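You operate a simulated robot arm through the tools that you are given. There is no shell and no other tool.

You are at the controls of a simulated robot arm. One attempt, no reset.

## Task
Clean the dried ink off the spare print head with flush.
Fine: the orange pad, wetted at the flush tin; pad back, tin lid on, print head cover shut. Set down upright: pad. Where these are worked on the way, their far stop is far enough and under half their travel is too little: print head cover. What is to be rubbed or washed off counts as gone when no trace of it is left.

It is judged by the outcome, as a careful person would: the job done as asked, and still so three seconds after it is handed in. It fails if anything else is knocked over, pushed out of place, dropped, spilled or broken. A push-on lid holds only when it is set on centred and level and pressed home; a screw cap is set on level and turned clockwise until tight.

## Robot
A 7-joint arm with a two-finger parallel gripper, fixed in place. Base frame: the origin is at the foot of the arm, x ahead of it, y to its left, z up; the work surface is at about z = 0. Units: m, degrees, N and s.
With the tool pointing down near the work surface it reaches from about 0.24 to 0.62 m from the base axis. Its first joint turns from -66.0 to 66.0 degrees. Payload 2.6 kg.
The TCP is the grasp point between the finger pads, 0.03 m short of the fingertips. In the tool frame z runs along the fingers and y along their closing line. The gripper opens to 0.094 m. The fingers are 0.028 m wide and 0.01 m thick; the gripper's body (0.05 by 0.096 m) begins 0.055 m behind the TCP.
Orientation is that of the tool frame in the base frame, as [roll, pitch, yaw] about the fixed x, y, z axes, in that order (R = Rz(yaw) Ry(pitch) Rx(roll)). With the fingers straight down and closing along the base's y, the tool's x points along the base's -x, its y along +y and its z along -z.

## Interface
- The arm moves only by the tool apply_moves. Its argument "increments" is a list of rows, each a list of 6 numbers: the shift along the base's x, y, z in m, then the turn, a rotation vector about the base's x, y, z in degrees. In form: [[tx, ty, tz, rx, ry, rz], ...]. A call has 1 to 20 rows; each row is the pose to reach, as a shift and turn from the pose commanded when the call began. "grip" is the opening in per cent of the stroke, from 0 (shut) to 100 (fully open), set as the call begins (left out, the last holds). Each row takes 0.2 s and may step no farther than 0.05 m and 8.6 degrees from the row before; otherwise, or with a gripper value out of range, the whole call is refused. Where a pose cannot be reached the arm comes as near as it can. A force on the tool above 40 N (or 10 N above the force at the start of the call, whichever is more), or a blocked arm, ends the call early, and 0.2 s more pass. Each finger travels about 0.072 m/s and halts on what it meets, pressing with about 21 N; the grip force reading is that of the motor and also rises with nothing between the fingers. The clock runs only during rows and for 0.2 s after the last one: add rows that repeat a pose to give the fingers time. It gives the time, the measured TCP pose, the force on the tool (base axes), the opening and the grip force at its end, in the units of the frame above (readings bear some noise), with the torque about the TCP (base axes, N m) and any sound that the robot's microphone picked up.
- Cameras (640 x 400 px; columns grow to the right, rows downward): "scene" is fixed at [0.0498, 0.4439, 0.566]; the picture's right is [-0.62, -0.79, 0.00], its down [-0.43, 0.34, -0.84] and it looks along [0.66, -0.52, -0.55] (base axes); focal length 311 px, centre (320, 200). "wrist" rides on the gripper at [0.076, 0.014, -0.103] in the tool frame; the picture's right is [-0.18, 0.98, 0.00], its down [-0.75, -0.14, -0.64] and it looks along [-0.63, -0.12, 0.77] (tool axes); focal length 243 px, centre (320, 200). There is no depth. A picture from a camera that has moved, and an enlarged one, comes with that camera's place and axes in the base frame and with its lens.
- get_image(camera): a new picture of that camera. The clock stands still meanwhile.
- close_up(camera, box): a new picture of the part [left, top, right, bottom] of that camera's present view, enlarged. The clock stands still meanwhile.
- job_done(): hands the job in; it is judged then, once.

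Places have to be worked out from the pictures, the camera data and where the tool is seen. Open the gripper and draw the arm clear of the work before you hand the job in, unless the task says otherwise.

The tools are called after "Call:" by a JSON object that holds its "op" and its "data". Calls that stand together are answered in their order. apply_moves: Moves the arm, as the interface text tells. Its arguments: {"type":"object","properties":{"increments":{"type":"array","items":{"type":"array","items":{"type":"number"}}},"grip":{"type":"number"}},"required":["increments"]} The other tools are called the same way: get_image (camera) takes a picture; close_up (camera, box) takes an enlarged picture of a part of a camera's view; job_done () hands the job in.

At the start:

```text
time_s: 0.0
tool_pos: [0.3509, 0.1841, 0.3596]
tcp_rot: [-179.9, 0.0, 180.0]
wrist_force: [-0.1, 0.0, -0.1]
wrist_torque: [0.01, -0.02, -0.02]
gripper_width: 0.0939
finger_force: 0.0
```

scene: 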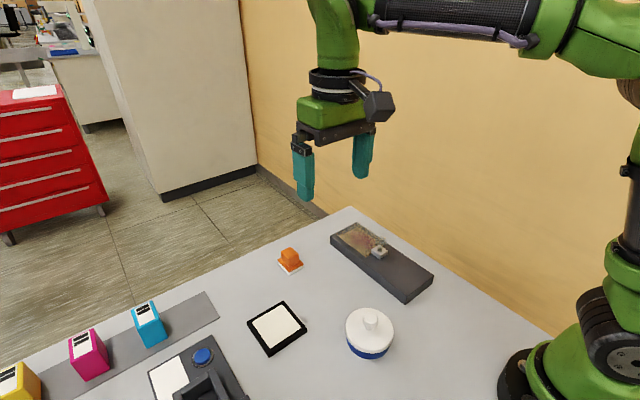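
wrist: 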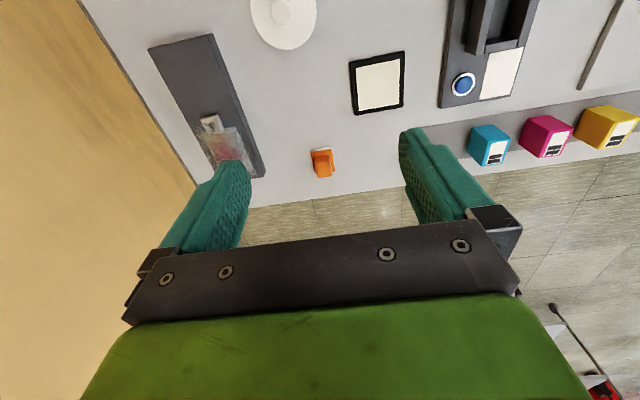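

I'll start by enlarging both views to identify the objects before moving anything.

Call:
{"op": "close_up", "data": {"camera": "scene", "box": [240, 200, 440, 325]}}

Call:
{"op": "close_up", "data": {"camera": "scene", "box": [240, 275, 440, 400]}}

Call:
{"op": "close_up", "data": {"camera": "wrist", "box": [140, 0, 460, 200]}}

Call:
{"op": "close_up", "data": {"camera": "scene", "box": [0, 275, 260, 400]}}

```text
3.20 times, centred on (340, 262) of scene
camera zoom: at [0.0498, 0.4439, 0.566], right [-0.62, -0.79, 0.0], down [-0.43, 0.34, -0.84], along [0.66, -0.52, -0.55], focal length 996 px, centre (256, 0)
```

zoom: 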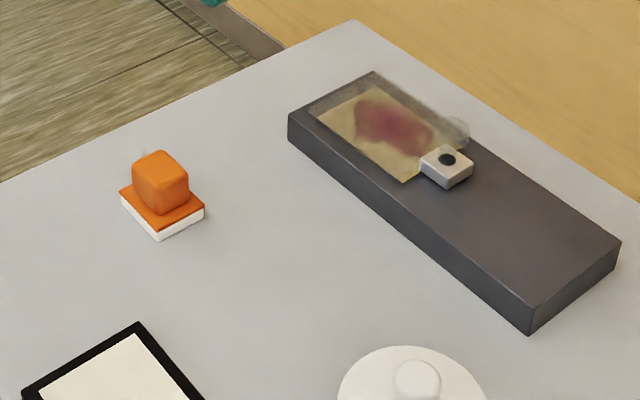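

```text
3.20 times, centred on (340, 338) of scene
camera zoom: at [0.0498, 0.4439, 0.566], right [-0.62, -0.79, 0.0], down [-0.43, 0.34, -0.84], along [0.66, -0.52, -0.55], focal length 996 px, centre (256, -240)
```

zoom: 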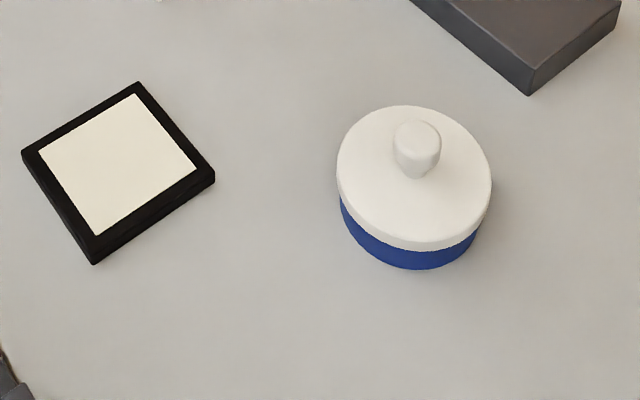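

```text
2.00 times, centred on (300, 100) of wrist
camera zoom: at [0.2736, 0.1983, 0.462], right [0.18, 0.98, 0.0], down [0.75, -0.14, 0.64], along [0.63, -0.12, -0.77], focal length 485 px, centre (360, 400)
```

zoom: 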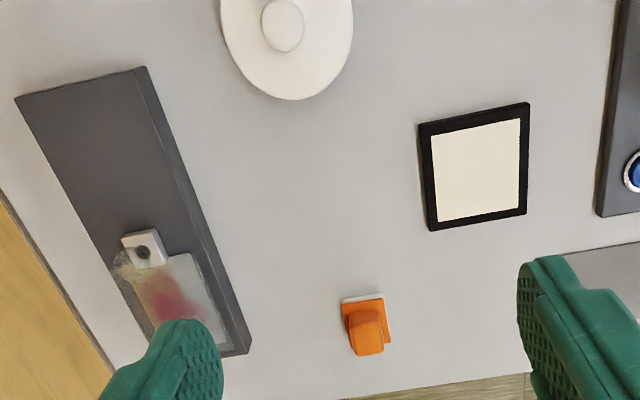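

```text
2.46 times, centred on (130, 338) of scene
camera zoom: at [0.0498, 0.4439, 0.566], right [-0.62, -0.79, 0.0], down [-0.43, 0.34, -0.84], along [0.66, -0.52, -0.55], focal length 766 px, centre (788, -138)
```

zoom: 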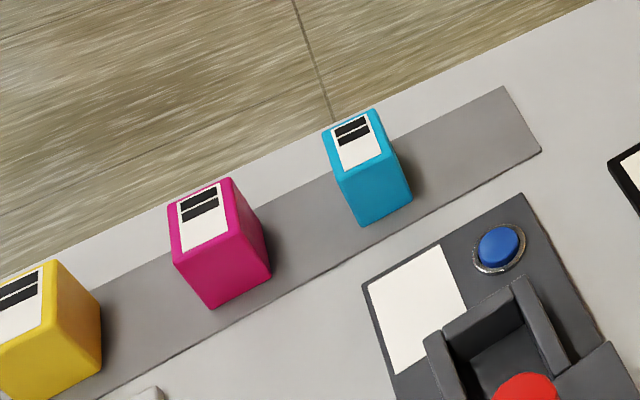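

The print head is the long dark block at roughly x 0.29–0.54, y −0.08–0.02. It has a clear cover and a small white knob near (0.41, −0.03). The pad is at about (0.53, 0.16) and the tin at about (0.28, 0.15). I'll move the wrist camera over the print head for a better look at the cover.

Call:
{"op": "apply_moves", "data": {"increments": [[-0.01, -0.045, 0, 0, 0, 0], [-0.02, -0.09, -0.01, 0, 0, 0], [-0.03, -0.135, -0.02, 0, 0, 0], [-0.04, -0.18, -0.04, 0, 0, 0], [-0.05, -0.2, -0.08, 0, 0, 0], [-0.05, -0.2, -0.08, 0, 0, 0]]}}

Call:
{"op": "get_image", "data": {"camera": "wrist"}}

Call:
{"op": "get_image", "data": {"camera": "scene"}}

```text
refused: row 4 steps farther than a row can; nothing moved
```

```text
taken
camera wrist: at [0.2736, 0.1983, 0.462], right [0.18, 0.98, 0.0], down [0.75, -0.14, 0.64], along [0.63, -0.12, -0.77], focal length 243 px, centre (320, 200)
```

wrist: 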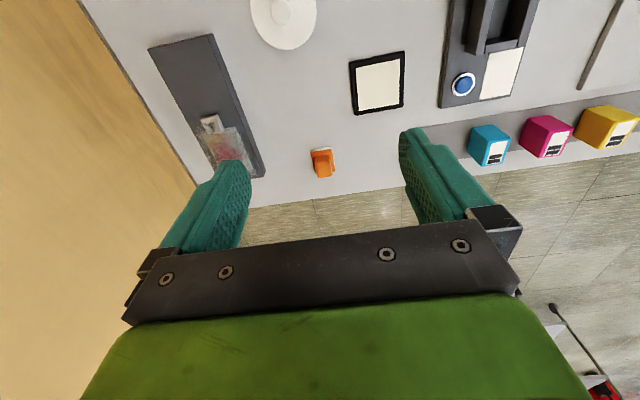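

```text
taken
```

scene: 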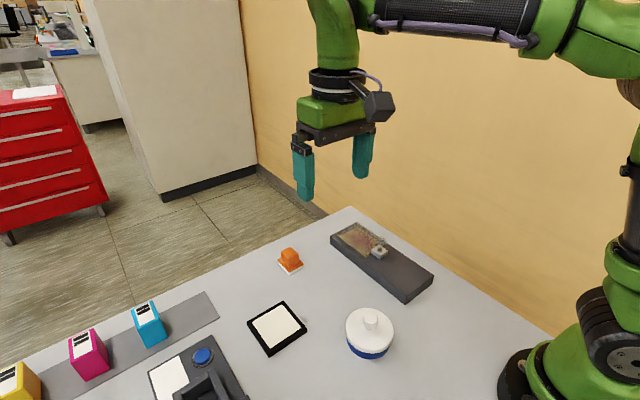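

The call was refused because one row's step was over 0.05 m. I'll send the same move again in smaller steps.

Call:
{"op": "apply_moves", "data": {"increments": [[-0.01, -0.04, -0.01, 0, 0, 0], [-0.02, -0.08, -0.02, 0, 0, 0], [-0.03, -0.12, -0.03, 0, 0, 0], [-0.04, -0.155, -0.045, 0, 0, 0], [-0.05, -0.185, -0.065, 0, 0, 0], [-0.05, -0.19, -0.08, 0, 0, 0], [-0.05, -0.19, -0.08, 0, 0, 0]]}}

Call:
{"op": "get_image", "data": {"camera": "wrist"}}

Call:
{"op": "get_image", "data": {"camera": "scene"}}

```text
time_s: 1.6
tool_pos: [0.3002, -0.0056, 0.2782]
tcp_rot: [-179.9, -0.1, 180.0]
wrist_force: [0.2, 0.0, 0.9]
wrist_torque: [-0.01, -0.01, -0.02]
gripper_width: 0.0941
finger_force: 0.1
```

```text
taken
camera wrist: at [0.2238, 0.0084, 0.3816], right [0.18, 0.98, 0.0], down [0.75, -0.14, 0.64], along [0.63, -0.12, -0.77], focal length 243 px, centre (320, 200)
```

wrist: 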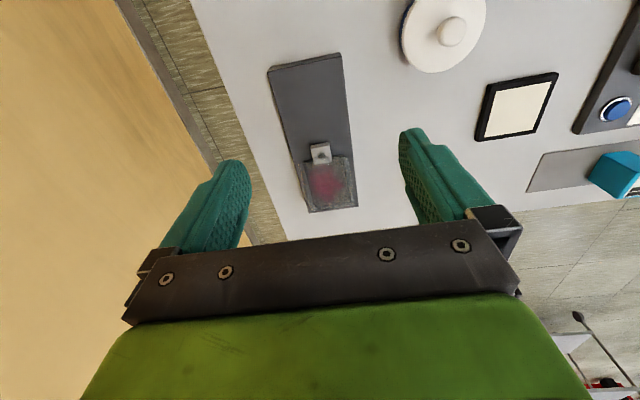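

```text
taken
```

scene: 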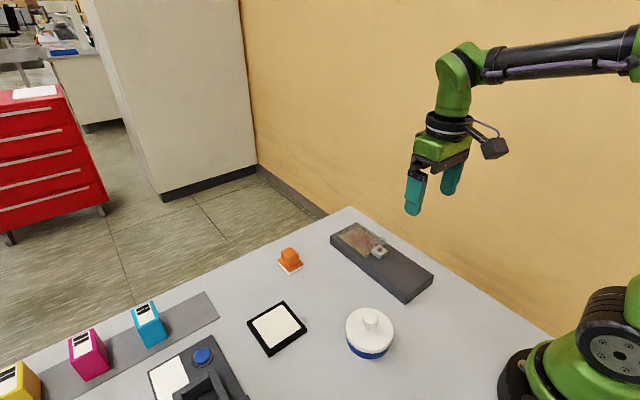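

Call:
{"op": "close_up", "data": {"camera": "wrist", "box": [240, 40, 400, 220]}}

Call:
{"op": "close_up", "data": {"camera": "scene", "box": [325, 215, 405, 270]}}

Call:
{"op": "close_up", "data": {"camera": "wrist", "box": [380, 0, 580, 160]}}

```text
2.22 times, centred on (320, 130) of wrist
camera zoom: at [0.2238, 0.0084, 0.3816], right [0.18, 0.98, 0.0], down [0.75, -0.14, 0.64], along [0.63, -0.12, -0.77], focal length 539 px, centre (320, 356)
```

zoom: 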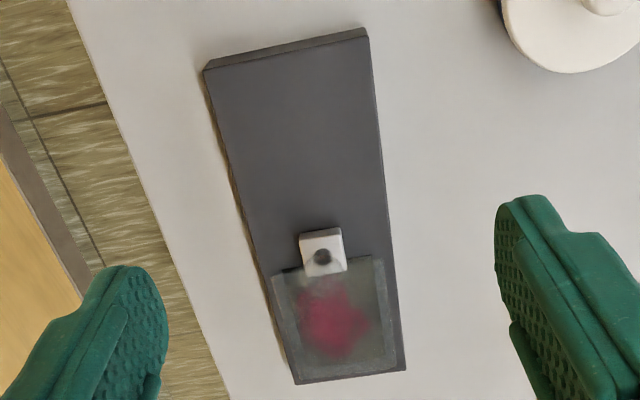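

```text
7.27 times, centred on (365, 242) of scene
camera zoom: at [0.0498, 0.4439, 0.566], right [-0.62, -0.79, 0.0], down [-0.43, 0.34, -0.84], along [0.66, -0.52, -0.55], focal length 2263 px, centre (-7, -109)
```

zoom: 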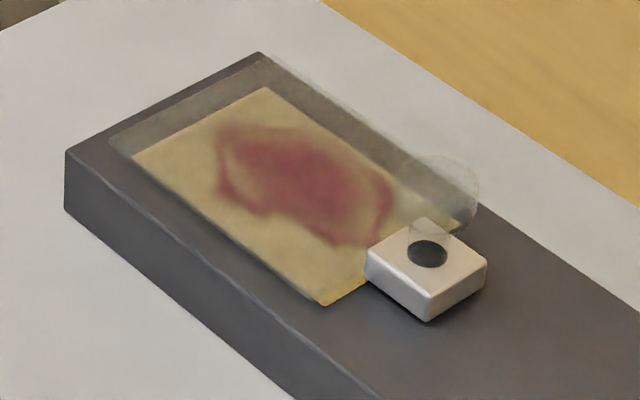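

```text
2.50 times, centred on (480, 80) of wrist
camera zoom: at [0.2238, 0.0084, 0.3816], right [0.18, 0.98, 0.0], down [0.75, -0.14, 0.64], along [0.63, -0.12, -0.77], focal length 606 px, centre (-80, 500)
```

zoom: 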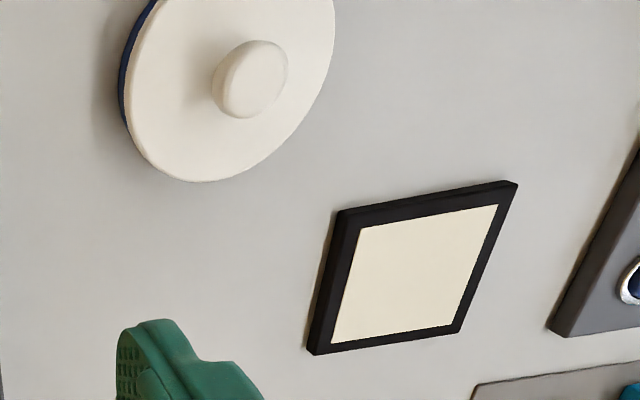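

The cover is a clear plate over the ink. I can't yet tell what the white block and the clear knob-like shape are, so I'll lower the wrist camera to look at them closely.

Call:
{"op": "apply_moves", "data": {"increments": [[0, 0, -0.04, 0, 0, 0], [0, 0, -0.08, 0, 0, 0], [0, 0, -0.12, 0, 0, 0], [0, 0, -0.13, 0, 0, 0], [0, 0, -0.13, 0, 0, 0]]}}

Call:
{"op": "get_image", "data": {"camera": "wrist"}}

Call:
{"op": "close_up", "data": {"camera": "wrist", "box": [240, 140, 400, 240]}}

Call:
{"op": "close_up", "data": {"camera": "scene", "box": [350, 225, 410, 265]}}

```text
time_s: 2.8
tool_pos: [0.301, -0.0065, 0.1491]
tcp_rot: [180.0, 0.0, -180.0]
wrist_force: [-0.8, -0.2, -0.3]
wrist_torque: [-0.03, 0.0, -0.01]
gripper_width: 0.094
finger_force: 0.1
```

```text
taken
camera wrist: at [0.2245, 0.0085, 0.2519], right [0.18, 0.98, 0.0], down [0.75, -0.14, 0.64], along [0.63, -0.12, -0.77], focal length 243 px, centre (320, 200)
```

wrist: 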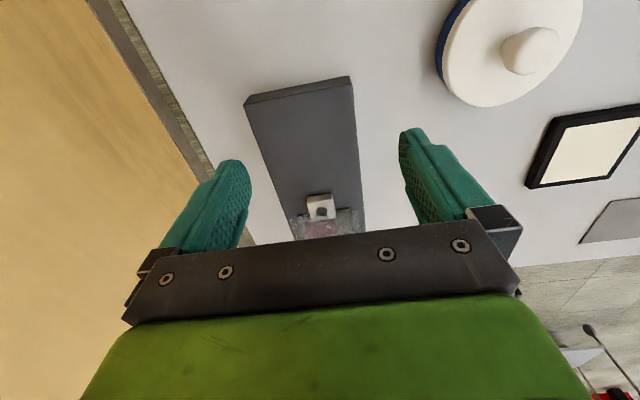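

```text
4.00 times, centred on (320, 190) of wrist
camera zoom: at [0.2245, 0.0085, 0.2519], right [0.18, 0.98, 0.0], down [0.75, -0.14, 0.64], along [0.63, -0.12, -0.77], focal length 970 px, centre (320, 240)
```

zoom: 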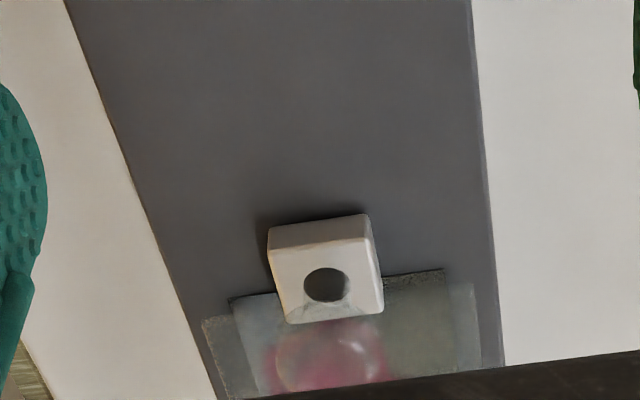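

```text
10.00 times, centred on (380, 245) of scene
camera zoom: at [0.0498, 0.4439, 0.566], right [-0.62, -0.79, 0.0], down [-0.43, 0.34, -0.84], along [0.66, -0.52, -0.55], focal length 3111 px, centre (-280, -250)
```

zoom: 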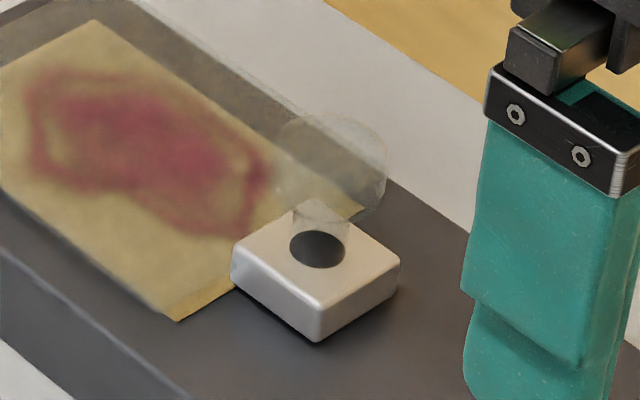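

There's a clear ball on a stem standing over the white block. To understand the mechanism I'll look from the +y side at a low angle, turning the tool by −90° and tilting it.

Call:
{"op": "apply_moves", "data": {"increments": [[0.0, 0.01, 0.04, 0, 0, -8], [0.01, 0.025, 0.06, 0, 0, -16], [0.02, 0.04, 0.06, 0, 0, -24], [0.03, 0.055, 0.06, 0, 0, -32], [0.045, 0.07, 0.06, 0, 0, -40], [0.06, 0.085, 0.06, 0, 0, -48], [0.075, 0.1, 0.06, 0, 0, -56], [0.09, 0.105, 0.06, 0, 0, -64], [0.1, 0.105, 0.06, 0, 0, -72], [0.11, 0.105, 0.06, 0, 0, -80], [0.115, 0.105, 0.05, 0, 0, -86], [0.115, 0.105, 0.04, 0, 0, -90], [0.115, 0.105, 0.04, 0, 0, -90]]}}

Call:
{"op": "get_image", "data": {"camera": "wrist"}}

```text
time_s: 5.6
tool_pos: [0.4149, 0.0975, 0.1892]
tcp_rot: [179.9, 0.0, 89.9]
wrist_force: [-0.5, -0.2, 0.4]
wrist_torque: [0.01, 0.01, 0.02]
gripper_width: 0.0939
finger_force: 0.1
```

```text
taken
camera wrist: at [0.4288, 0.1754, 0.2918], right [0.98, -0.19, 0.0], down [-0.14, -0.75, 0.64], along [-0.12, -0.63, -0.77], focal length 243 px, centre (320, 200)
```

wrist: 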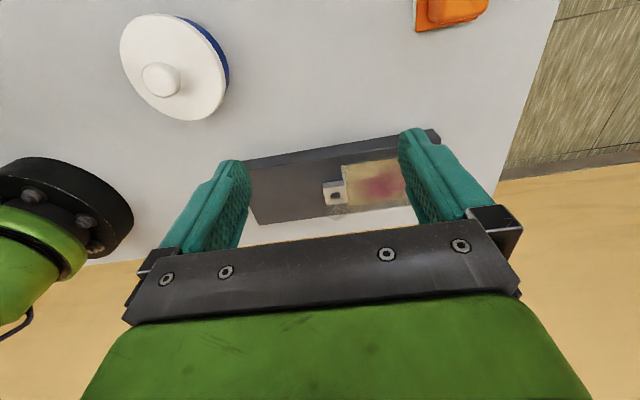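

The view from this side is good. I'll tilt 24° and move lower to see the cover edge-on.

Call:
{"op": "apply_moves", "data": {"increments": [[0.0, 0.0, -0.01, -8, 0, 0], [0.0, 0.0, -0.03, -16, 0, 0], [0.0, 0.0, -0.05, -24, 0, 0], [0.0, 0.0, -0.06, -24, 0, 0], [0.0, 0.0, -0.06, -24, 0, 0]]}}

Call:
{"op": "get_image", "data": {"camera": "wrist"}}

Call:
{"op": "close_up", "data": {"camera": "wrist", "box": [240, 80, 440, 230]}}

```text
time_s: 6.8
tool_pos: [0.4143, 0.0991, 0.1293]
tcp_rot: [-180.0, 24.0, 90.0]
wrist_force: [-0.4, 0.2, -0.6]
wrist_torque: [0.04, 0.0, -0.02]
gripper_width: 0.094
finger_force: 0.0
```

```text
taken
camera wrist: at [0.429, 0.2106, 0.1924], right [0.98, -0.17, 0.08], down [-0.14, -0.43, 0.89], along [-0.12, -0.89, -0.44], focal length 243 px, centre (320, 200)
```

wrist: 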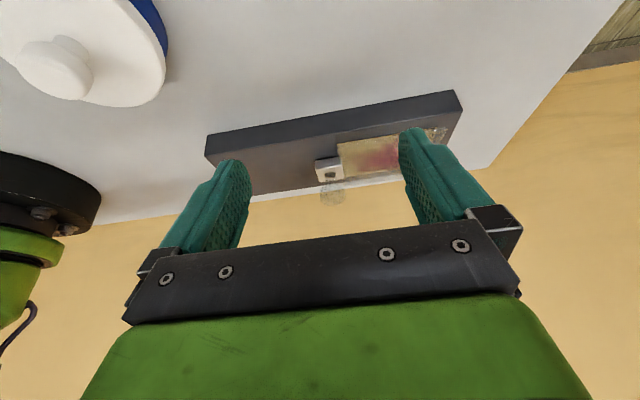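

```text
2.67 times, centred on (340, 155) of wrist
camera zoom: at [0.429, 0.2106, 0.1924], right [0.98, -0.17, 0.08], down [-0.14, -0.43, 0.89], along [-0.12, -0.89, -0.44], focal length 647 px, centre (267, 320)
```

zoom: 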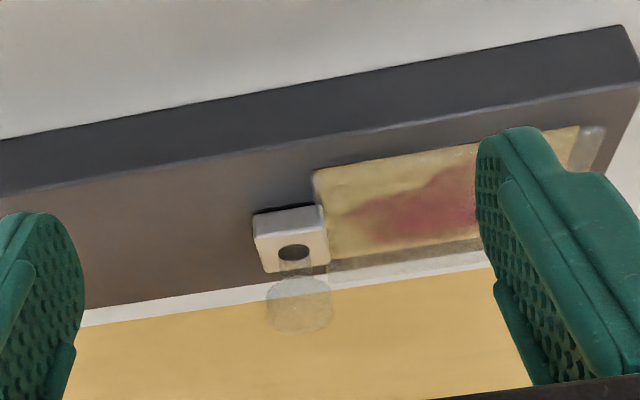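

The clear part is a handle: a stem carrying a round head about 27 mm across. The head is centred near (0.41, −0.026, 0.071) above the white block. The empty half of the body suggests the cover slides toward −x. I'll straighten the tool and move above the knob.

Call:
{"op": "apply_moves", "data": {"increments": [[0.0, 0.0, 0.03, 8, 0, 0], [0.0, -0.02, 0.05, 16, 0, 0], [0.0, -0.06, 0.05, 24, 0, 0], [-0.003, -0.1, 0.05, 24, 0, 0], [-0.004, -0.125, 0.03, 24, 0, 0], [-0.004, -0.125, 0.01, 24, 0, 0], [-0.004, -0.125, 0.01, 24, 0, 0]], "grip": 60}}

Call:
{"op": "get_image", "data": {"camera": "wrist"}}

Call:
{"op": "close_up", "data": {"camera": "scene", "box": [320, 165, 440, 265]}}

```text
time_s: 8.4
tool_pos: [0.4104, -0.0263, 0.1384]
tcp_rot: [179.9, 0.1, 89.9]
wrist_force: [0.7, 0.7, 1.1]
wrist_torque: [0.02, 0.0, 0.01]
gripper_width: 0.056
finger_force: 0.1
```

```text
taken
camera wrist: at [0.4251, 0.0502, 0.2418], right [0.98, -0.18, 0.0], down [-0.14, -0.75, 0.64], along [-0.12, -0.63, -0.77], focal length 243 px, centre (320, 200)
```

wrist: 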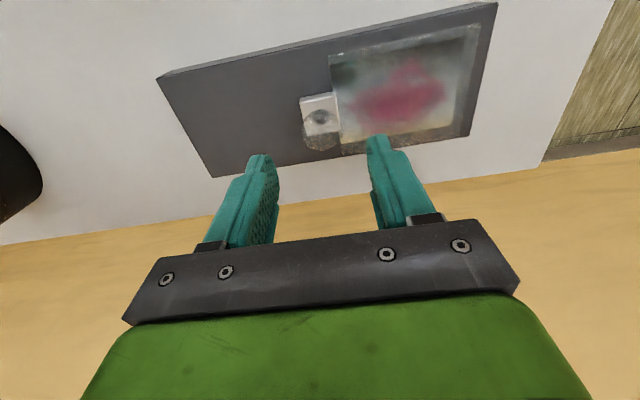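

```text
4.00 times, centred on (380, 215) of scene
camera zoom: at [0.0498, 0.4439, 0.566], right [-0.62, -0.79, 0.0], down [-0.43, 0.34, -0.84], along [0.66, -0.52, -0.55], focal length 1245 px, centre (80, 140)
```

zoom: 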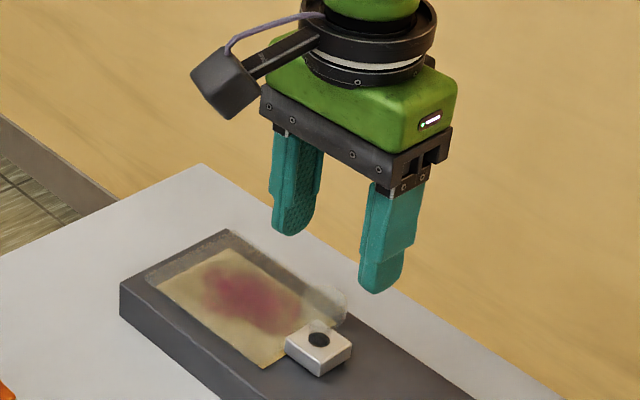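

The fingers are centred over the knob in x. I'll descend to about z = 0.081 so the tips straddle the knob head, watching the force.

Call:
{"op": "apply_moves", "data": {"increments": [[0, 0, -0.02, 0, 0, 0], [0, 0, -0.04, 0, 0, 0], [0, 0, -0.05, 0, 0, 0], [0, 0, -0.057, 0, 0, 0], [0, 0, -0.057, 0, 0, 0]]}}

Call:
{"op": "get_image", "data": {"camera": "wrist"}}

Call:
{"op": "close_up", "data": {"camera": "scene", "box": [330, 190, 430, 270]}}

```text
time_s: 9.6
tool_pos: [0.4114, -0.0257, 0.0827]
tcp_rot: [179.9, -0.1, 90.0]
wrist_force: [-0.2, 0.6, -1.1]
wrist_torque: [0.04, 0.01, 0.0]
gripper_width: 0.0564
finger_force: 0.1
```

```text
taken
camera wrist: at [0.425, 0.0507, 0.1849], right [0.98, -0.18, 0.0], down [-0.14, -0.75, 0.64], along [-0.12, -0.63, -0.77], focal length 243 px, centre (320, 200)
```

wrist: 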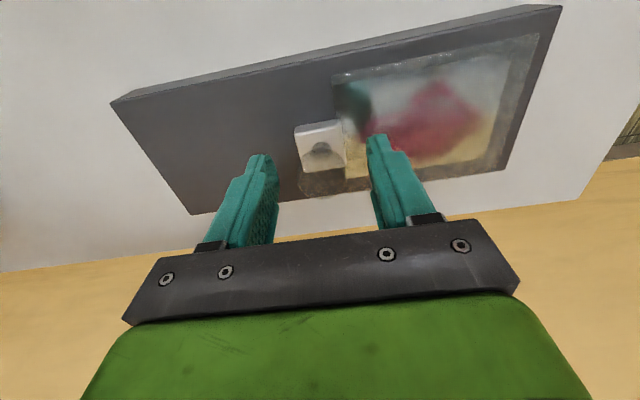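

```text
5.00 times, centred on (380, 230) of scene
camera zoom: at [0.0498, 0.4439, 0.566], right [-0.62, -0.79, 0.0], down [-0.43, 0.34, -0.84], along [0.66, -0.52, -0.55], focal length 1556 px, centre (20, 50)
```

zoom: 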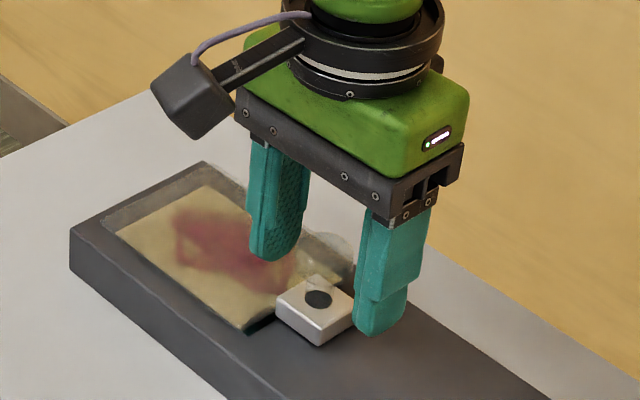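

The tips straddle the knob without touching anything. I'll close the gripper on it.

Call:
{"op": "apply_moves", "data": {"increments": [[0, 0, 0, 0, 0, 0], [0, 0, 0, 0, 0, 0], [0, 0, 0, 0, 0, 0]], "grip": 15}}

Call:
{"op": "close_up", "data": {"camera": "scene", "box": [330, 190, 430, 270]}}

```text
time_s: 10.4
tool_pos: [0.4116, -0.0267, 0.0833]
tcp_rot: [-180.0, 0.0, 90.0]
wrist_force: [0.2, 0.0, -2.1]
wrist_torque: [-0.15, -0.23, -0.02]
gripper_width: 0.0279
finger_force: 45.3
```

```text
5.00 times, centred on (380, 230) of scene
camera zoom: at [0.0498, 0.4439, 0.566], right [-0.62, -0.79, 0.0], down [-0.43, 0.34, -0.84], along [0.66, -0.52, -0.55], focal length 1556 px, centre (20, 50)
```

zoom: 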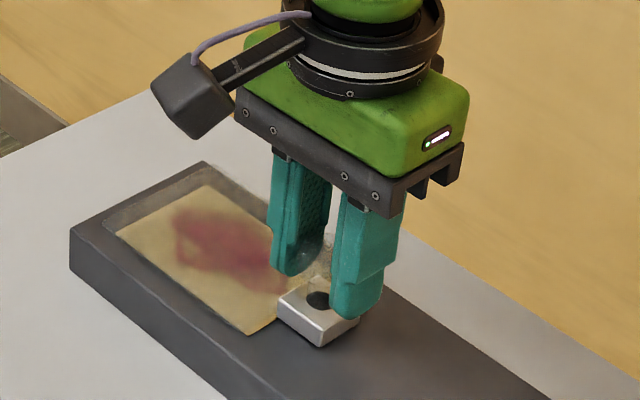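

The knob is held at 28 mm. I'll test a small slide of 15 mm toward −x and read the force.

Call:
{"op": "apply_moves", "data": {"increments": [[-0.005, 0, 0, 0, 0, 0], [-0.01, 0, 0, 0, 0, 0], [-0.015, 0, 0, 0, 0, 0]]}}

Call:
{"op": "close_up", "data": {"camera": "scene", "box": [330, 190, 430, 270]}}

```text
time_s: 11.2
tool_pos: [0.3958, -0.0246, 0.0821]
tcp_rot: [180.0, -0.1, 90.1]
wrist_force: [1.9, 5.3, -8.2]
wrist_torque: [-0.95, -0.09, -0.11]
gripper_width: 0.0276
finger_force: 45.2
```

```text
5.00 times, centred on (380, 230) of scene
camera zoom: at [0.0499, 0.4439, 0.566], right [-0.62, -0.79, 0.0], down [-0.43, 0.34, -0.84], along [0.66, -0.52, -0.55], focal length 1556 px, centre (20, 50)
```

zoom: 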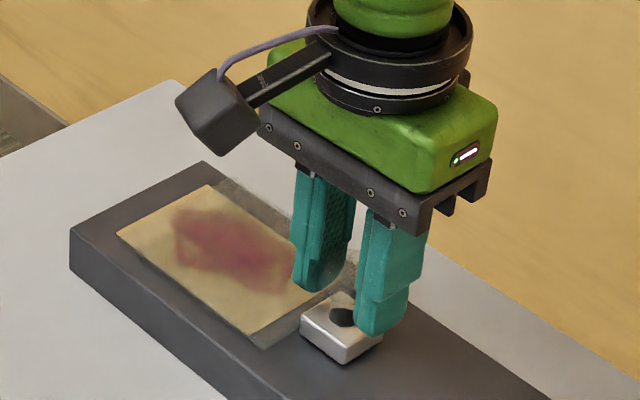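

The block and clear plate moved together, so the cover does slide toward −x. I'll continue in steps until it meets its stop.

Call:
{"op": "apply_moves", "data": {"increments": [[-0.01, 0, 0, 0, 0, 0], [-0.02, 0, 0, 0, 0, 0], [-0.03, 0, 0, 0, 0, 0], [-0.04, 0, 0, 0, 0, 0], [-0.05, 0, 0, 0, 0, 0], [-0.06, 0, 0, 0, 0, 0]]}}

Call:
{"op": "get_image", "data": {"camera": "scene"}}

Call:
{"op": "close_up", "data": {"camera": "scene", "box": [325, 190, 445, 310]}}

```text
time_s: 12.6
tool_pos: [0.3358, -0.026, 0.0823]
tcp_rot: [180.0, -0.1, 90.0]
wrist_force: [2.5, 12.0, -6.8]
wrist_torque: [1.01, -0.37, 0.07]
gripper_width: 0.0277
finger_force: 45.0
```

```text
taken
```

scene: 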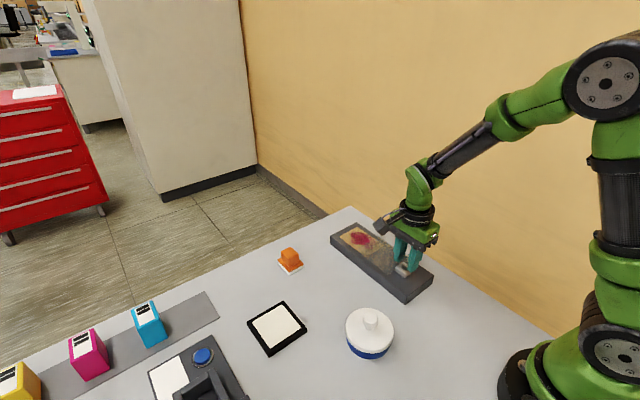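

```text
3.33 times, centred on (385, 250) of scene
camera zoom: at [0.0498, 0.4439, 0.566], right [-0.62, -0.79, 0.0], down [-0.43, 0.34, -0.84], along [0.66, -0.52, -0.55], focal length 1037 px, centre (103, 33)
```

zoom: 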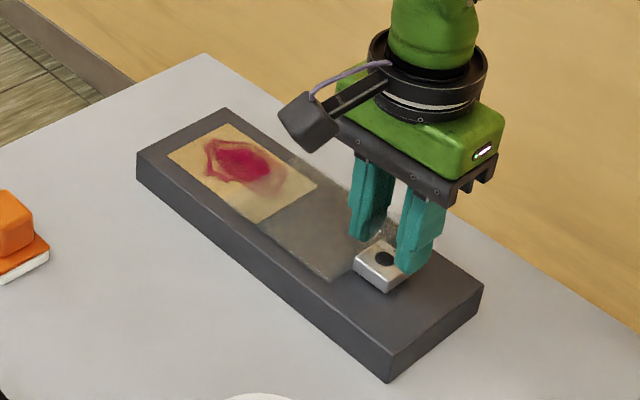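

The cover has moved 75 mm and the sideways force is +12 N, so I'll ease y by +2 mm while continuing toward the stop.

Call:
{"op": "apply_moves", "data": {"increments": [[-0.01, 0.002, 0, 0, 0, 0], [-0.02, 0.002, 0, 0, 0, 0], [-0.025, 0.002, 0, 0, 0, 0], [-0.03, 0.002, 0, 0, 0, 0], [-0.035, 0.002, 0, 0, 0, 0], [-0.04, 0.002, 0, 0, 0, 0], [-0.045, 0.002, 0, 0, 0, 0]]}}

Call:
{"op": "close_up", "data": {"camera": "scene", "box": [325, 190, 445, 310]}}

```text
time_s: 14.0
tool_pos: [0.3016, -0.0255, 0.0833]
tcp_rot: [179.2, 0.3, 90.3]
wrist_force: [2.5, -1.3, 2.0]
wrist_torque: [0.0, 0.01, 0.05]
gripper_width: 0.0274
finger_force: 44.4
stopped in row 6: the force on the tool passed its limit at 45 N (the readings are from after the stop); the commanded pose is now the measured one
```

```text
3.33 times, centred on (385, 250) of scene
camera zoom: at [0.0498, 0.4439, 0.566], right [-0.62, -0.79, 0.0], down [-0.43, 0.34, -0.84], along [0.66, -0.52, -0.55], focal length 1037 px, centre (103, 33)
```

zoom: 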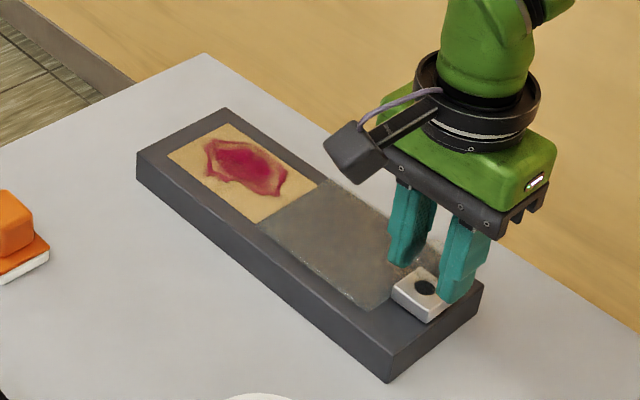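

The cover has reached its stop, with 109 mm of travel, and the ink is fully exposed. I'll release the knob and rise.

Call:
{"op": "apply_moves", "data": {"increments": [[0, 0, 0, 0, 0, 0], [0, 0, 0, 0, 0, 0], [0, 0, 0.03, 0, 0, 0], [0, 0, 0.07, 0, 0, 0], [0, 0, 0.12, 0, 0, 0], [0, 0, 0.12, 0, 0, 0]], "grip": 60}}

Call:
{"op": "get_image", "data": {"camera": "wrist"}}

Call:
{"op": "get_image", "data": {"camera": "scene"}}

```text
time_s: 15.4
tool_pos: [0.3011, -0.0257, 0.2042]
tcp_rot: [179.3, 0.1, 90.3]
wrist_force: [0.0, 0.1, -0.5]
wrist_torque: [0.0, 0.0, -0.01]
gripper_width: 0.0565
finger_force: 0.2
```

```text
taken
camera wrist: at [0.314, 0.0515, 0.3063], right [0.98, -0.18, 0.01], down [-0.15, -0.75, 0.64], along [-0.1, -0.63, -0.77], focal length 243 px, centre (320, 200)
```

wrist: 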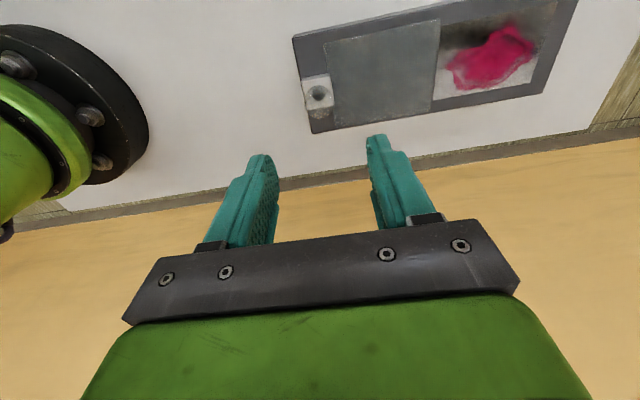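

```text
taken
```

scene: 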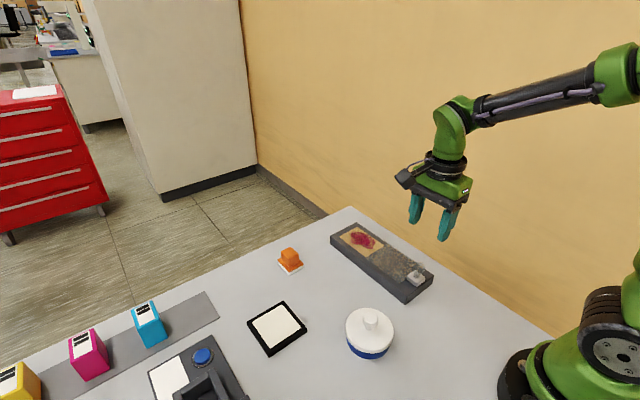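

The cover stays open. Next I'll move past the tin on its +y side with the same yaw, so the wrist camera looks at the tin and lid.

Call:
{"op": "apply_moves", "data": {"increments": [[0, 0.03, 0.03, 0, 0, 0], [0, 0.07, 0.05, 0, 0, 0], [0, 0.115, 0.05, 0, 0, 0], [0, 0.16, 0.05, 0, 0, 0], [0, 0.205, 0.05, 0, 0, 0], [0, 0.25, 0.05, 0, 0, 0], [0, 0.29, 0.04, 0, 0, 0], [0, 0.33, 0.03, 0, 0, 0], [0, 0.335, 0.03, 0.7, 0, 0], [0, 0.335, 0.03, 0.7, 0, 0]]}}

Call:
{"op": "get_image", "data": {"camera": "wrist"}}

Call:
{"op": "get_image", "data": {"camera": "scene"}}

```text
time_s: 17.6
tool_pos: [0.3012, 0.3085, 0.2332]
tcp_rot: [179.2, -0.5, 90.3]
wrist_force: [-0.1, -0.4, -0.2]
wrist_torque: [0.02, 0.0, -0.01]
gripper_width: 0.0565
finger_force: 0.1
```

```text
taken
camera wrist: at [0.3143, 0.3849, 0.3366], right [0.98, -0.18, 0.01], down [-0.15, -0.76, 0.63], along [-0.11, -0.63, -0.77], focal length 243 px, centre (320, 200)
```

wrist: 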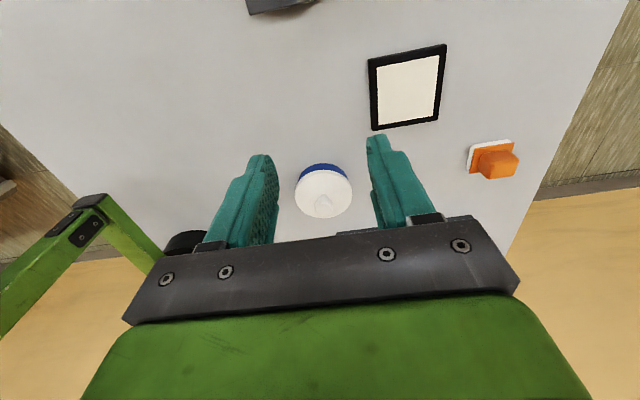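

```text
taken
```

scene: 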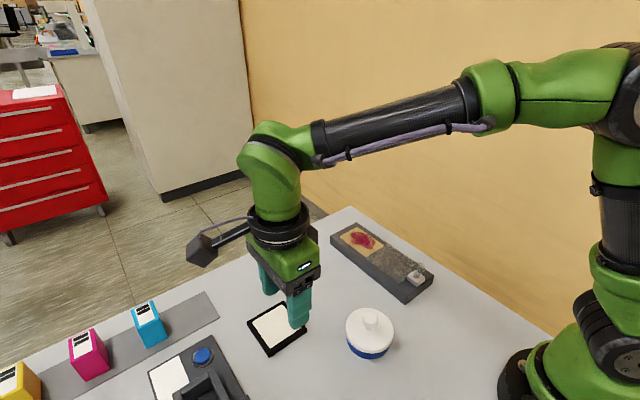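

I'll zoom in on the lid, knob and pad from both cameras to triangulate their positions.

Call:
{"op": "close_up", "data": {"camera": "wrist", "box": [280, 140, 380, 240]}}

Call:
{"op": "close_up", "data": {"camera": "scene", "box": [330, 295, 410, 365]}}

Call:
{"op": "close_up", "data": {"camera": "wrist", "box": [440, 120, 540, 200]}}

Call:
{"op": "close_up", "data": {"camera": "scene", "box": [260, 235, 320, 285]}}

```text
4.00 times, centred on (330, 190) of wrist
camera zoom: at [0.3143, 0.3849, 0.3366], right [0.98, -0.18, 0.01], down [-0.15, -0.76, 0.63], along [-0.11, -0.63, -0.77], focal length 970 px, centre (280, 240)
```

zoom: 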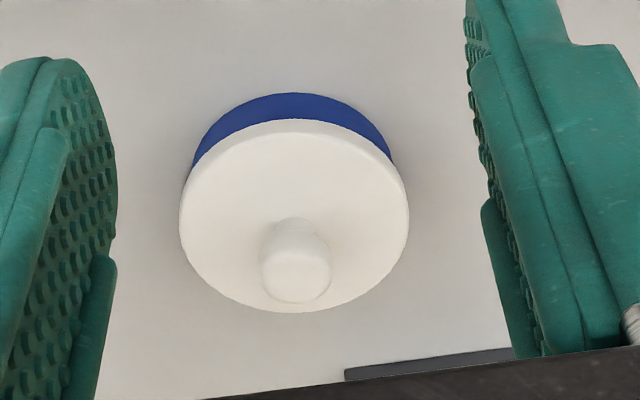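

```text
5.71 times, centred on (370, 330) of scene
camera zoom: at [0.0498, 0.4439, 0.566], right [-0.62, -0.79, 0.0], down [-0.43, 0.34, -0.84], along [0.66, -0.52, -0.55], focal length 1778 px, centre (34, -543)
```

zoom: 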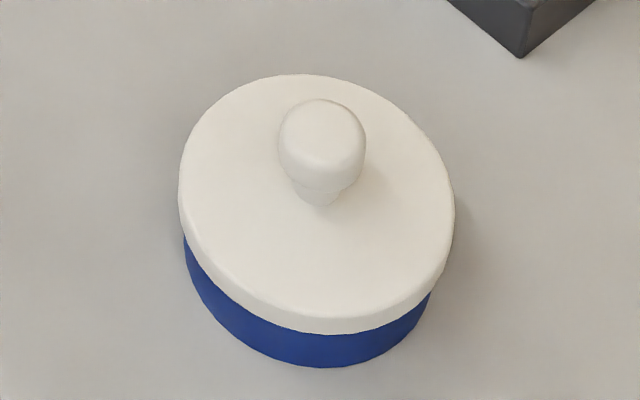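

```text
5.00 times, centred on (490, 160) of wrist
camera zoom: at [0.3143, 0.3849, 0.3366], right [0.98, -0.18, 0.01], down [-0.15, -0.76, 0.63], along [-0.11, -0.63, -0.77], focal length 1213 px, centre (-530, 400)
```

zoom: 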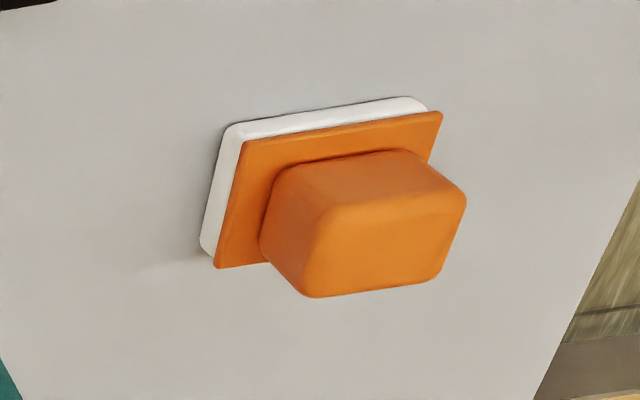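

```text
8.00 times, centred on (290, 260) of scene
camera zoom: at [0.0498, 0.4439, 0.566], right [-0.62, -0.79, 0.0], down [-0.43, 0.34, -0.84], along [0.66, -0.52, -0.55], focal length 2489 px, centre (560, -280)
```

zoom: 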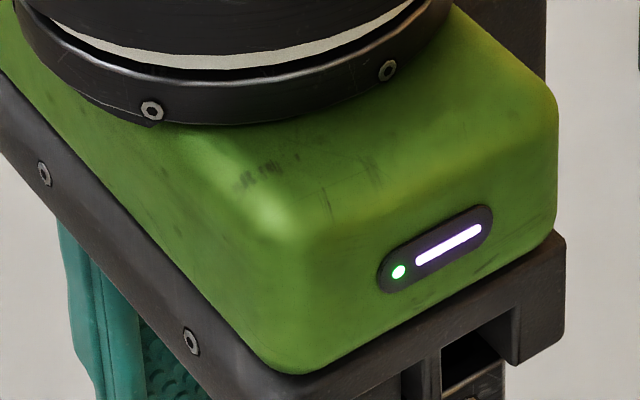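

The lid knob works out at about (0.2785, 0.1435, 0.058), with the lid top near z ≈ 0.03 and about 90 mm across. I'll level the tool and move above the knob.

Call:
{"op": "apply_moves", "data": {"increments": [[-0.003, -0.035, 0, -0.5, 0.8, 0], [-0.008, -0.075, 0, -0.5, 0.8, 0], [-0.014, -0.115, 0, -0.5, 0.8, 0], [-0.02, -0.15, -0.02, -0.5, 0.8, 0], [-0.0227, -0.165, -0.05, -0.5, 0.8, 0], [-0.0227, -0.165, -0.09, -0.5, 0.8, 0], [-0.0227, -0.165, -0.11, -0.5, 0.8, 0], [-0.0227, -0.165, -0.11, -0.5, 0.8, 0]], "grip": 60}}

Call:
{"op": "get_image", "data": {"camera": "wrist"}}

Call:
{"op": "close_up", "data": {"camera": "scene", "box": [300, 250, 440, 370]}}

```text
time_s: 19.4
tool_pos: [0.2776, 0.1446, 0.1222]
tcp_rot: [-179.9, 0.0, 90.3]
wrist_force: [-0.1, 0.7, 0.1]
wrist_torque: [0.02, 0.02, -0.03]
gripper_width: 0.0562
finger_force: 0.1
```

```text
taken
camera wrist: at [0.2921, 0.2218, 0.2262], right [0.98, -0.18, 0.0], down [-0.14, -0.75, 0.64], along [-0.12, -0.63, -0.77], focal length 243 px, centre (320, 200)
```

wrist: 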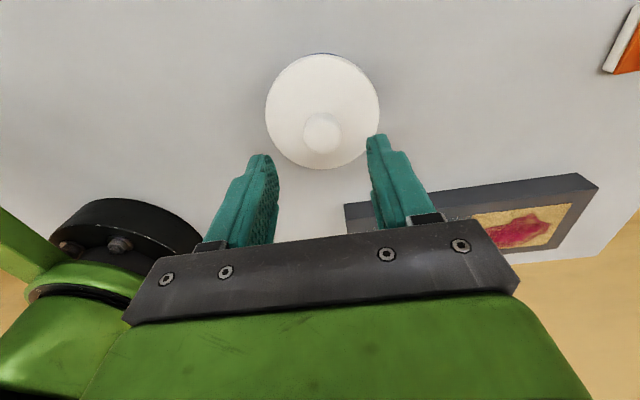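

```text
3.33 times, centred on (370, 310) of scene
camera zoom: at [0.0498, 0.4439, 0.566], right [-0.62, -0.79, 0.0], down [-0.43, 0.34, -0.84], along [0.66, -0.52, -0.55], focal length 1037 px, centre (153, -167)
```

zoom: 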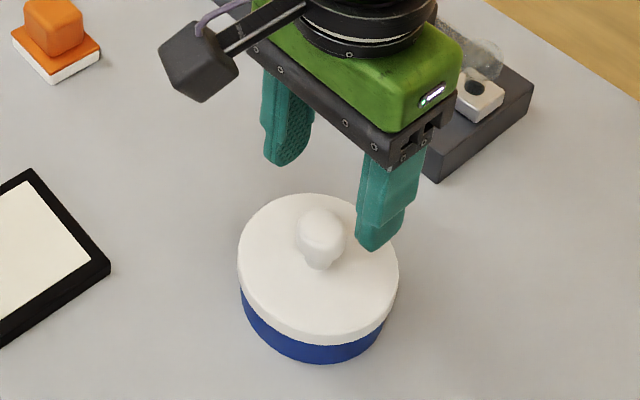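

The knob is centred between the fingers (about 0.278, 0.146). I'll descend to z ≈ 0.072.

Call:
{"op": "apply_moves", "data": {"increments": [[0.0005, 0.0005, -0.02, 0, 0, 0], [0.0005, 0.0005, -0.035, 0, 0, 0], [0.0005, 0.0005, -0.045, 0, 0, 0], [0.0005, 0.0005, -0.05, 0, 0, 0], [0.0005, 0.0005, -0.05, 0, 0, 0]]}}

Call:
{"op": "close_up", "data": {"camera": "scene", "box": [310, 260, 430, 370]}}

Call:
{"op": "close_up", "data": {"camera": "wrist", "box": [220, 60, 420, 240]}}

```text
time_s: 20.6
tool_pos: [0.2794, 0.1457, 0.0731]
tcp_rot: [-179.9, -0.1, 90.3]
wrist_force: [0.7, 0.8, -0.5]
wrist_torque: [-0.02, -0.01, 0.01]
gripper_width: 0.0564
finger_force: 0.2
```

```text
3.64 times, centred on (370, 315) of scene
camera zoom: at [0.0498, 0.4439, 0.566], right [-0.62, -0.79, 0.0], down [-0.43, 0.34, -0.84], along [0.66, -0.52, -0.55], focal length 1131 px, centre (138, -218)
```

zoom: 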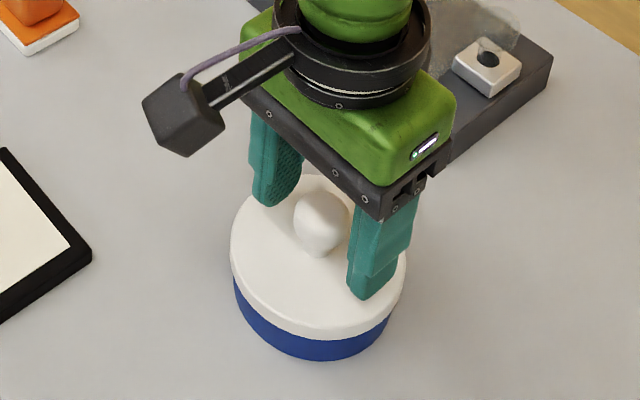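

```text
2.22 times, centred on (320, 150) of wrist
camera zoom: at [0.2926, 0.2219, 0.176], right [0.98, -0.18, 0.0], down [-0.14, -0.75, 0.64], along [-0.12, -0.63, -0.77], focal length 539 px, centre (320, 311)
```

zoom: 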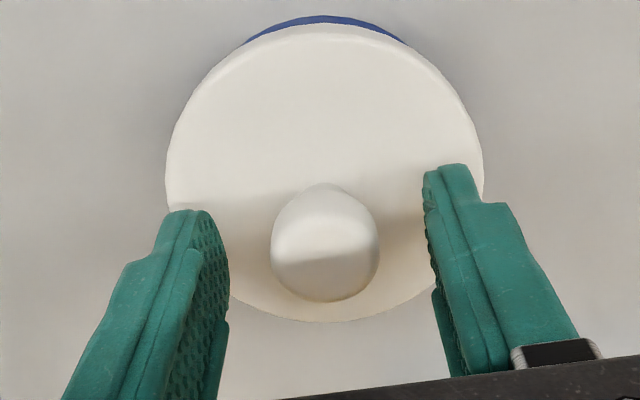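

The fingers straddle the knob and nothing is touching. I'll close on it.

Call:
{"op": "apply_moves", "data": {"increments": [[0, 0, 0, 0, 0, 0], [0, 0, 0, 0, 0, 0], [0, 0, 0, 0, 0, 0]], "grip": 10}}

Call:
{"op": "close_up", "data": {"camera": "scene", "box": [310, 260, 430, 370]}}

```text
time_s: 21.4
tool_pos: [0.2789, 0.145, 0.074]
tcp_rot: [-180.0, 0.0, 90.2]
wrist_force: [0.2, -0.1, -0.4]
wrist_torque: [0.0, -0.03, 0.0]
gripper_width: 0.0268
finger_force: 21.0
heard: snap
```

```text
3.64 times, centred on (370, 315) of scene
camera zoom: at [0.0498, 0.4439, 0.566], right [-0.62, -0.79, 0.0], down [-0.43, 0.34, -0.84], along [0.66, -0.52, -0.55], focal length 1131 px, centre (138, -218)
```

zoom: 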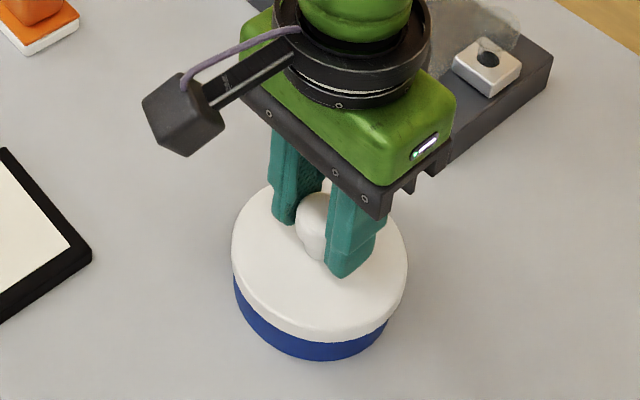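

I heard a snap as the knob was gripped, probably the lid unseating. I'll lift it slowly straight up and watch whether the tin stays down.

Call:
{"op": "apply_moves", "data": {"increments": [[0, 0, 0.005, 0, 0, 0], [0, 0, 0.01, 0, 0, 0], [0, 0, 0.015, 0, 0, 0], [0, 0, 0.02, 0, 0, 0], [0, 0, 0.025, 0, 0, 0], [0, 0, 0.025, 0, 0, 0]]}}

Call:
{"op": "close_up", "data": {"camera": "scene", "box": [310, 260, 430, 370]}}

```text
time_s: 22.8
tool_pos: [0.2801, 0.1469, 0.0996]
tcp_rot: [-179.8, 0.0, 90.3]
wrist_force: [-0.4, 0.5, 0.0]
wrist_torque: [0.02, -0.03, 0.03]
gripper_width: 0.0263
finger_force: 20.9
```

```text
3.64 times, centred on (370, 315) of scene
camera zoom: at [0.0498, 0.4439, 0.566], right [-0.62, -0.79, 0.0], down [-0.43, 0.34, -0.84], along [0.66, -0.52, -0.55], focal length 1131 px, centre (138, -218)
```

zoom: 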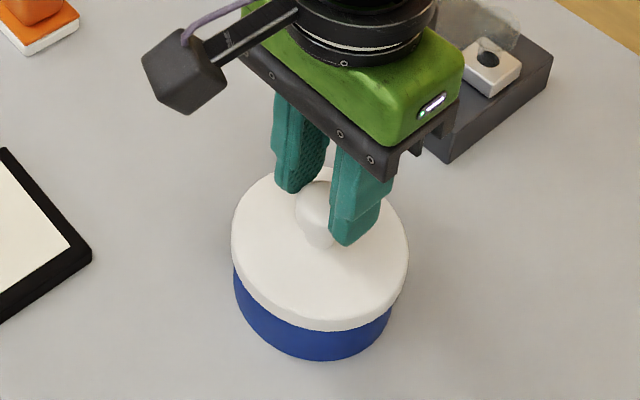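

The lid rose only slightly compared with the fingers. I'll look closely to see whether it's held or has slipped.

Call:
{"op": "close_up", "data": {"camera": "wrist", "box": [220, 60, 420, 240]}}

Call:
{"op": "close_up", "data": {"camera": "scene", "box": [340, 280, 400, 365]}}

```text
2.22 times, centred on (320, 150) of wrist
camera zoom: at [0.2931, 0.2218, 0.2019], right [0.98, -0.18, 0.0], down [-0.14, -0.75, 0.64], along [-0.12, -0.63, -0.77], focal length 539 px, centre (320, 311)
```

zoom: 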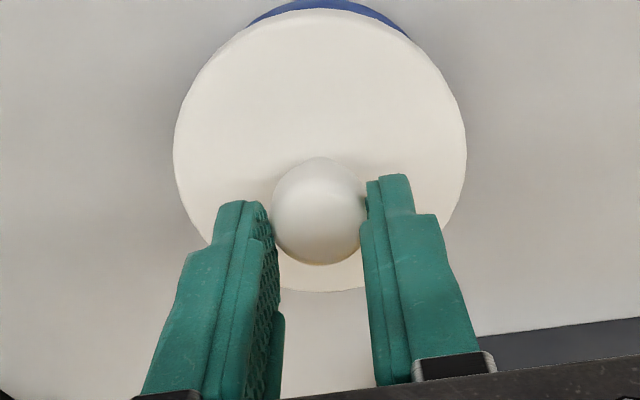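

```text
4.71 times, centred on (370, 322) of scene
camera zoom: at [0.0498, 0.4439, 0.566], right [-0.62, -0.79, 0.0], down [-0.43, 0.34, -0.84], along [0.66, -0.52, -0.55], focal length 1464 px, centre (85, -376)
```

zoom: 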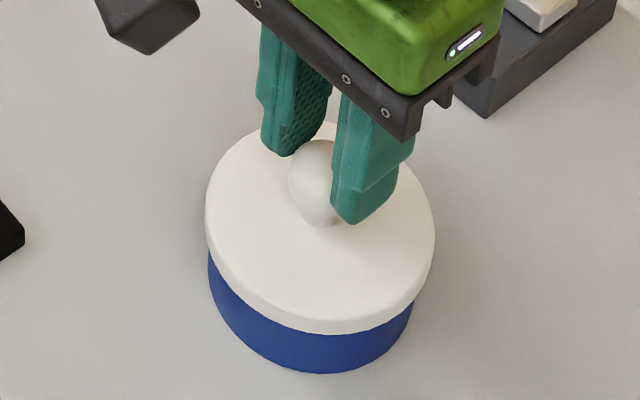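

The lid lifted only about 6 mm and the fingers slipped up the knob head. I'll open, go down to a deeper hold at z ≈ 0.081, and re-grip fully.

Call:
{"op": "apply_moves", "data": {"increments": [[0, 0, 0, 0, 0, 0], [0, 0, 0, 0, 0, 0], [0, 0, -0.01, 0, 0, 0], [0, 0, -0.018, 0, 0, 0], [0, 0, -0.018, 0, 0, 0]], "grip": 55}}

Call:
{"op": "close_up", "data": {"camera": "scene", "box": [310, 260, 430, 370]}}

Call:
{"op": "close_up", "data": {"camera": "wrist", "box": [220, 60, 420, 240]}}

```text
time_s: 24.0
tool_pos: [0.2806, 0.144, 0.0803]
tcp_rot: [-179.9, 0.1, 90.2]
wrist_force: [-0.6, -0.1, -0.2]
wrist_torque: [0.0, -0.05, 0.0]
gripper_width: 0.052
finger_force: 0.0
```

```text
3.64 times, centred on (370, 315) of scene
camera zoom: at [0.0498, 0.4439, 0.566], right [-0.62, -0.79, 0.0], down [-0.43, 0.34, -0.84], along [0.66, -0.52, -0.55], focal length 1131 px, centre (138, -218)
```

zoom: 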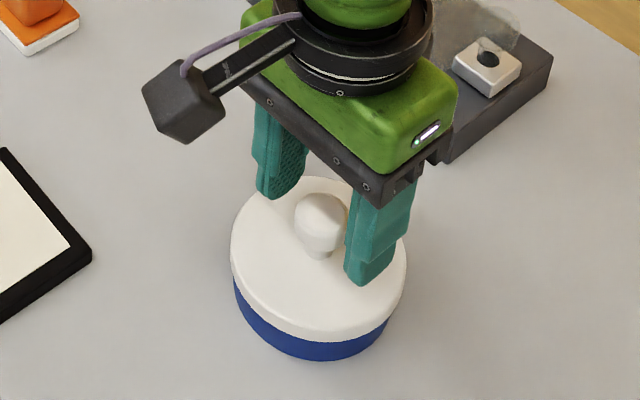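

```text
2.22 times, centred on (320, 150) of wrist
camera zoom: at [0.2934, 0.2215, 0.1833], right [0.98, -0.18, 0.0], down [-0.14, -0.75, 0.64], along [-0.12, -0.63, -0.77], focal length 539 px, centre (320, 311)
```

zoom: 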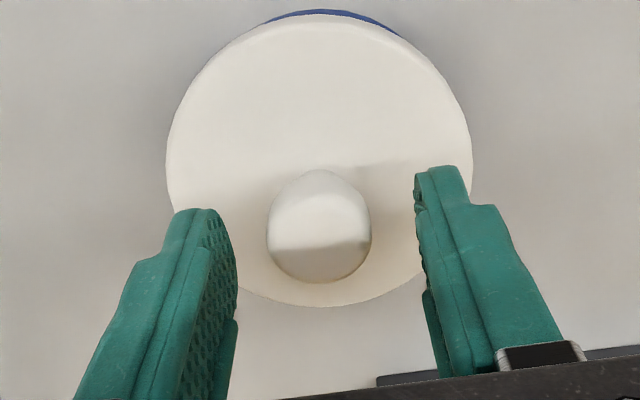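

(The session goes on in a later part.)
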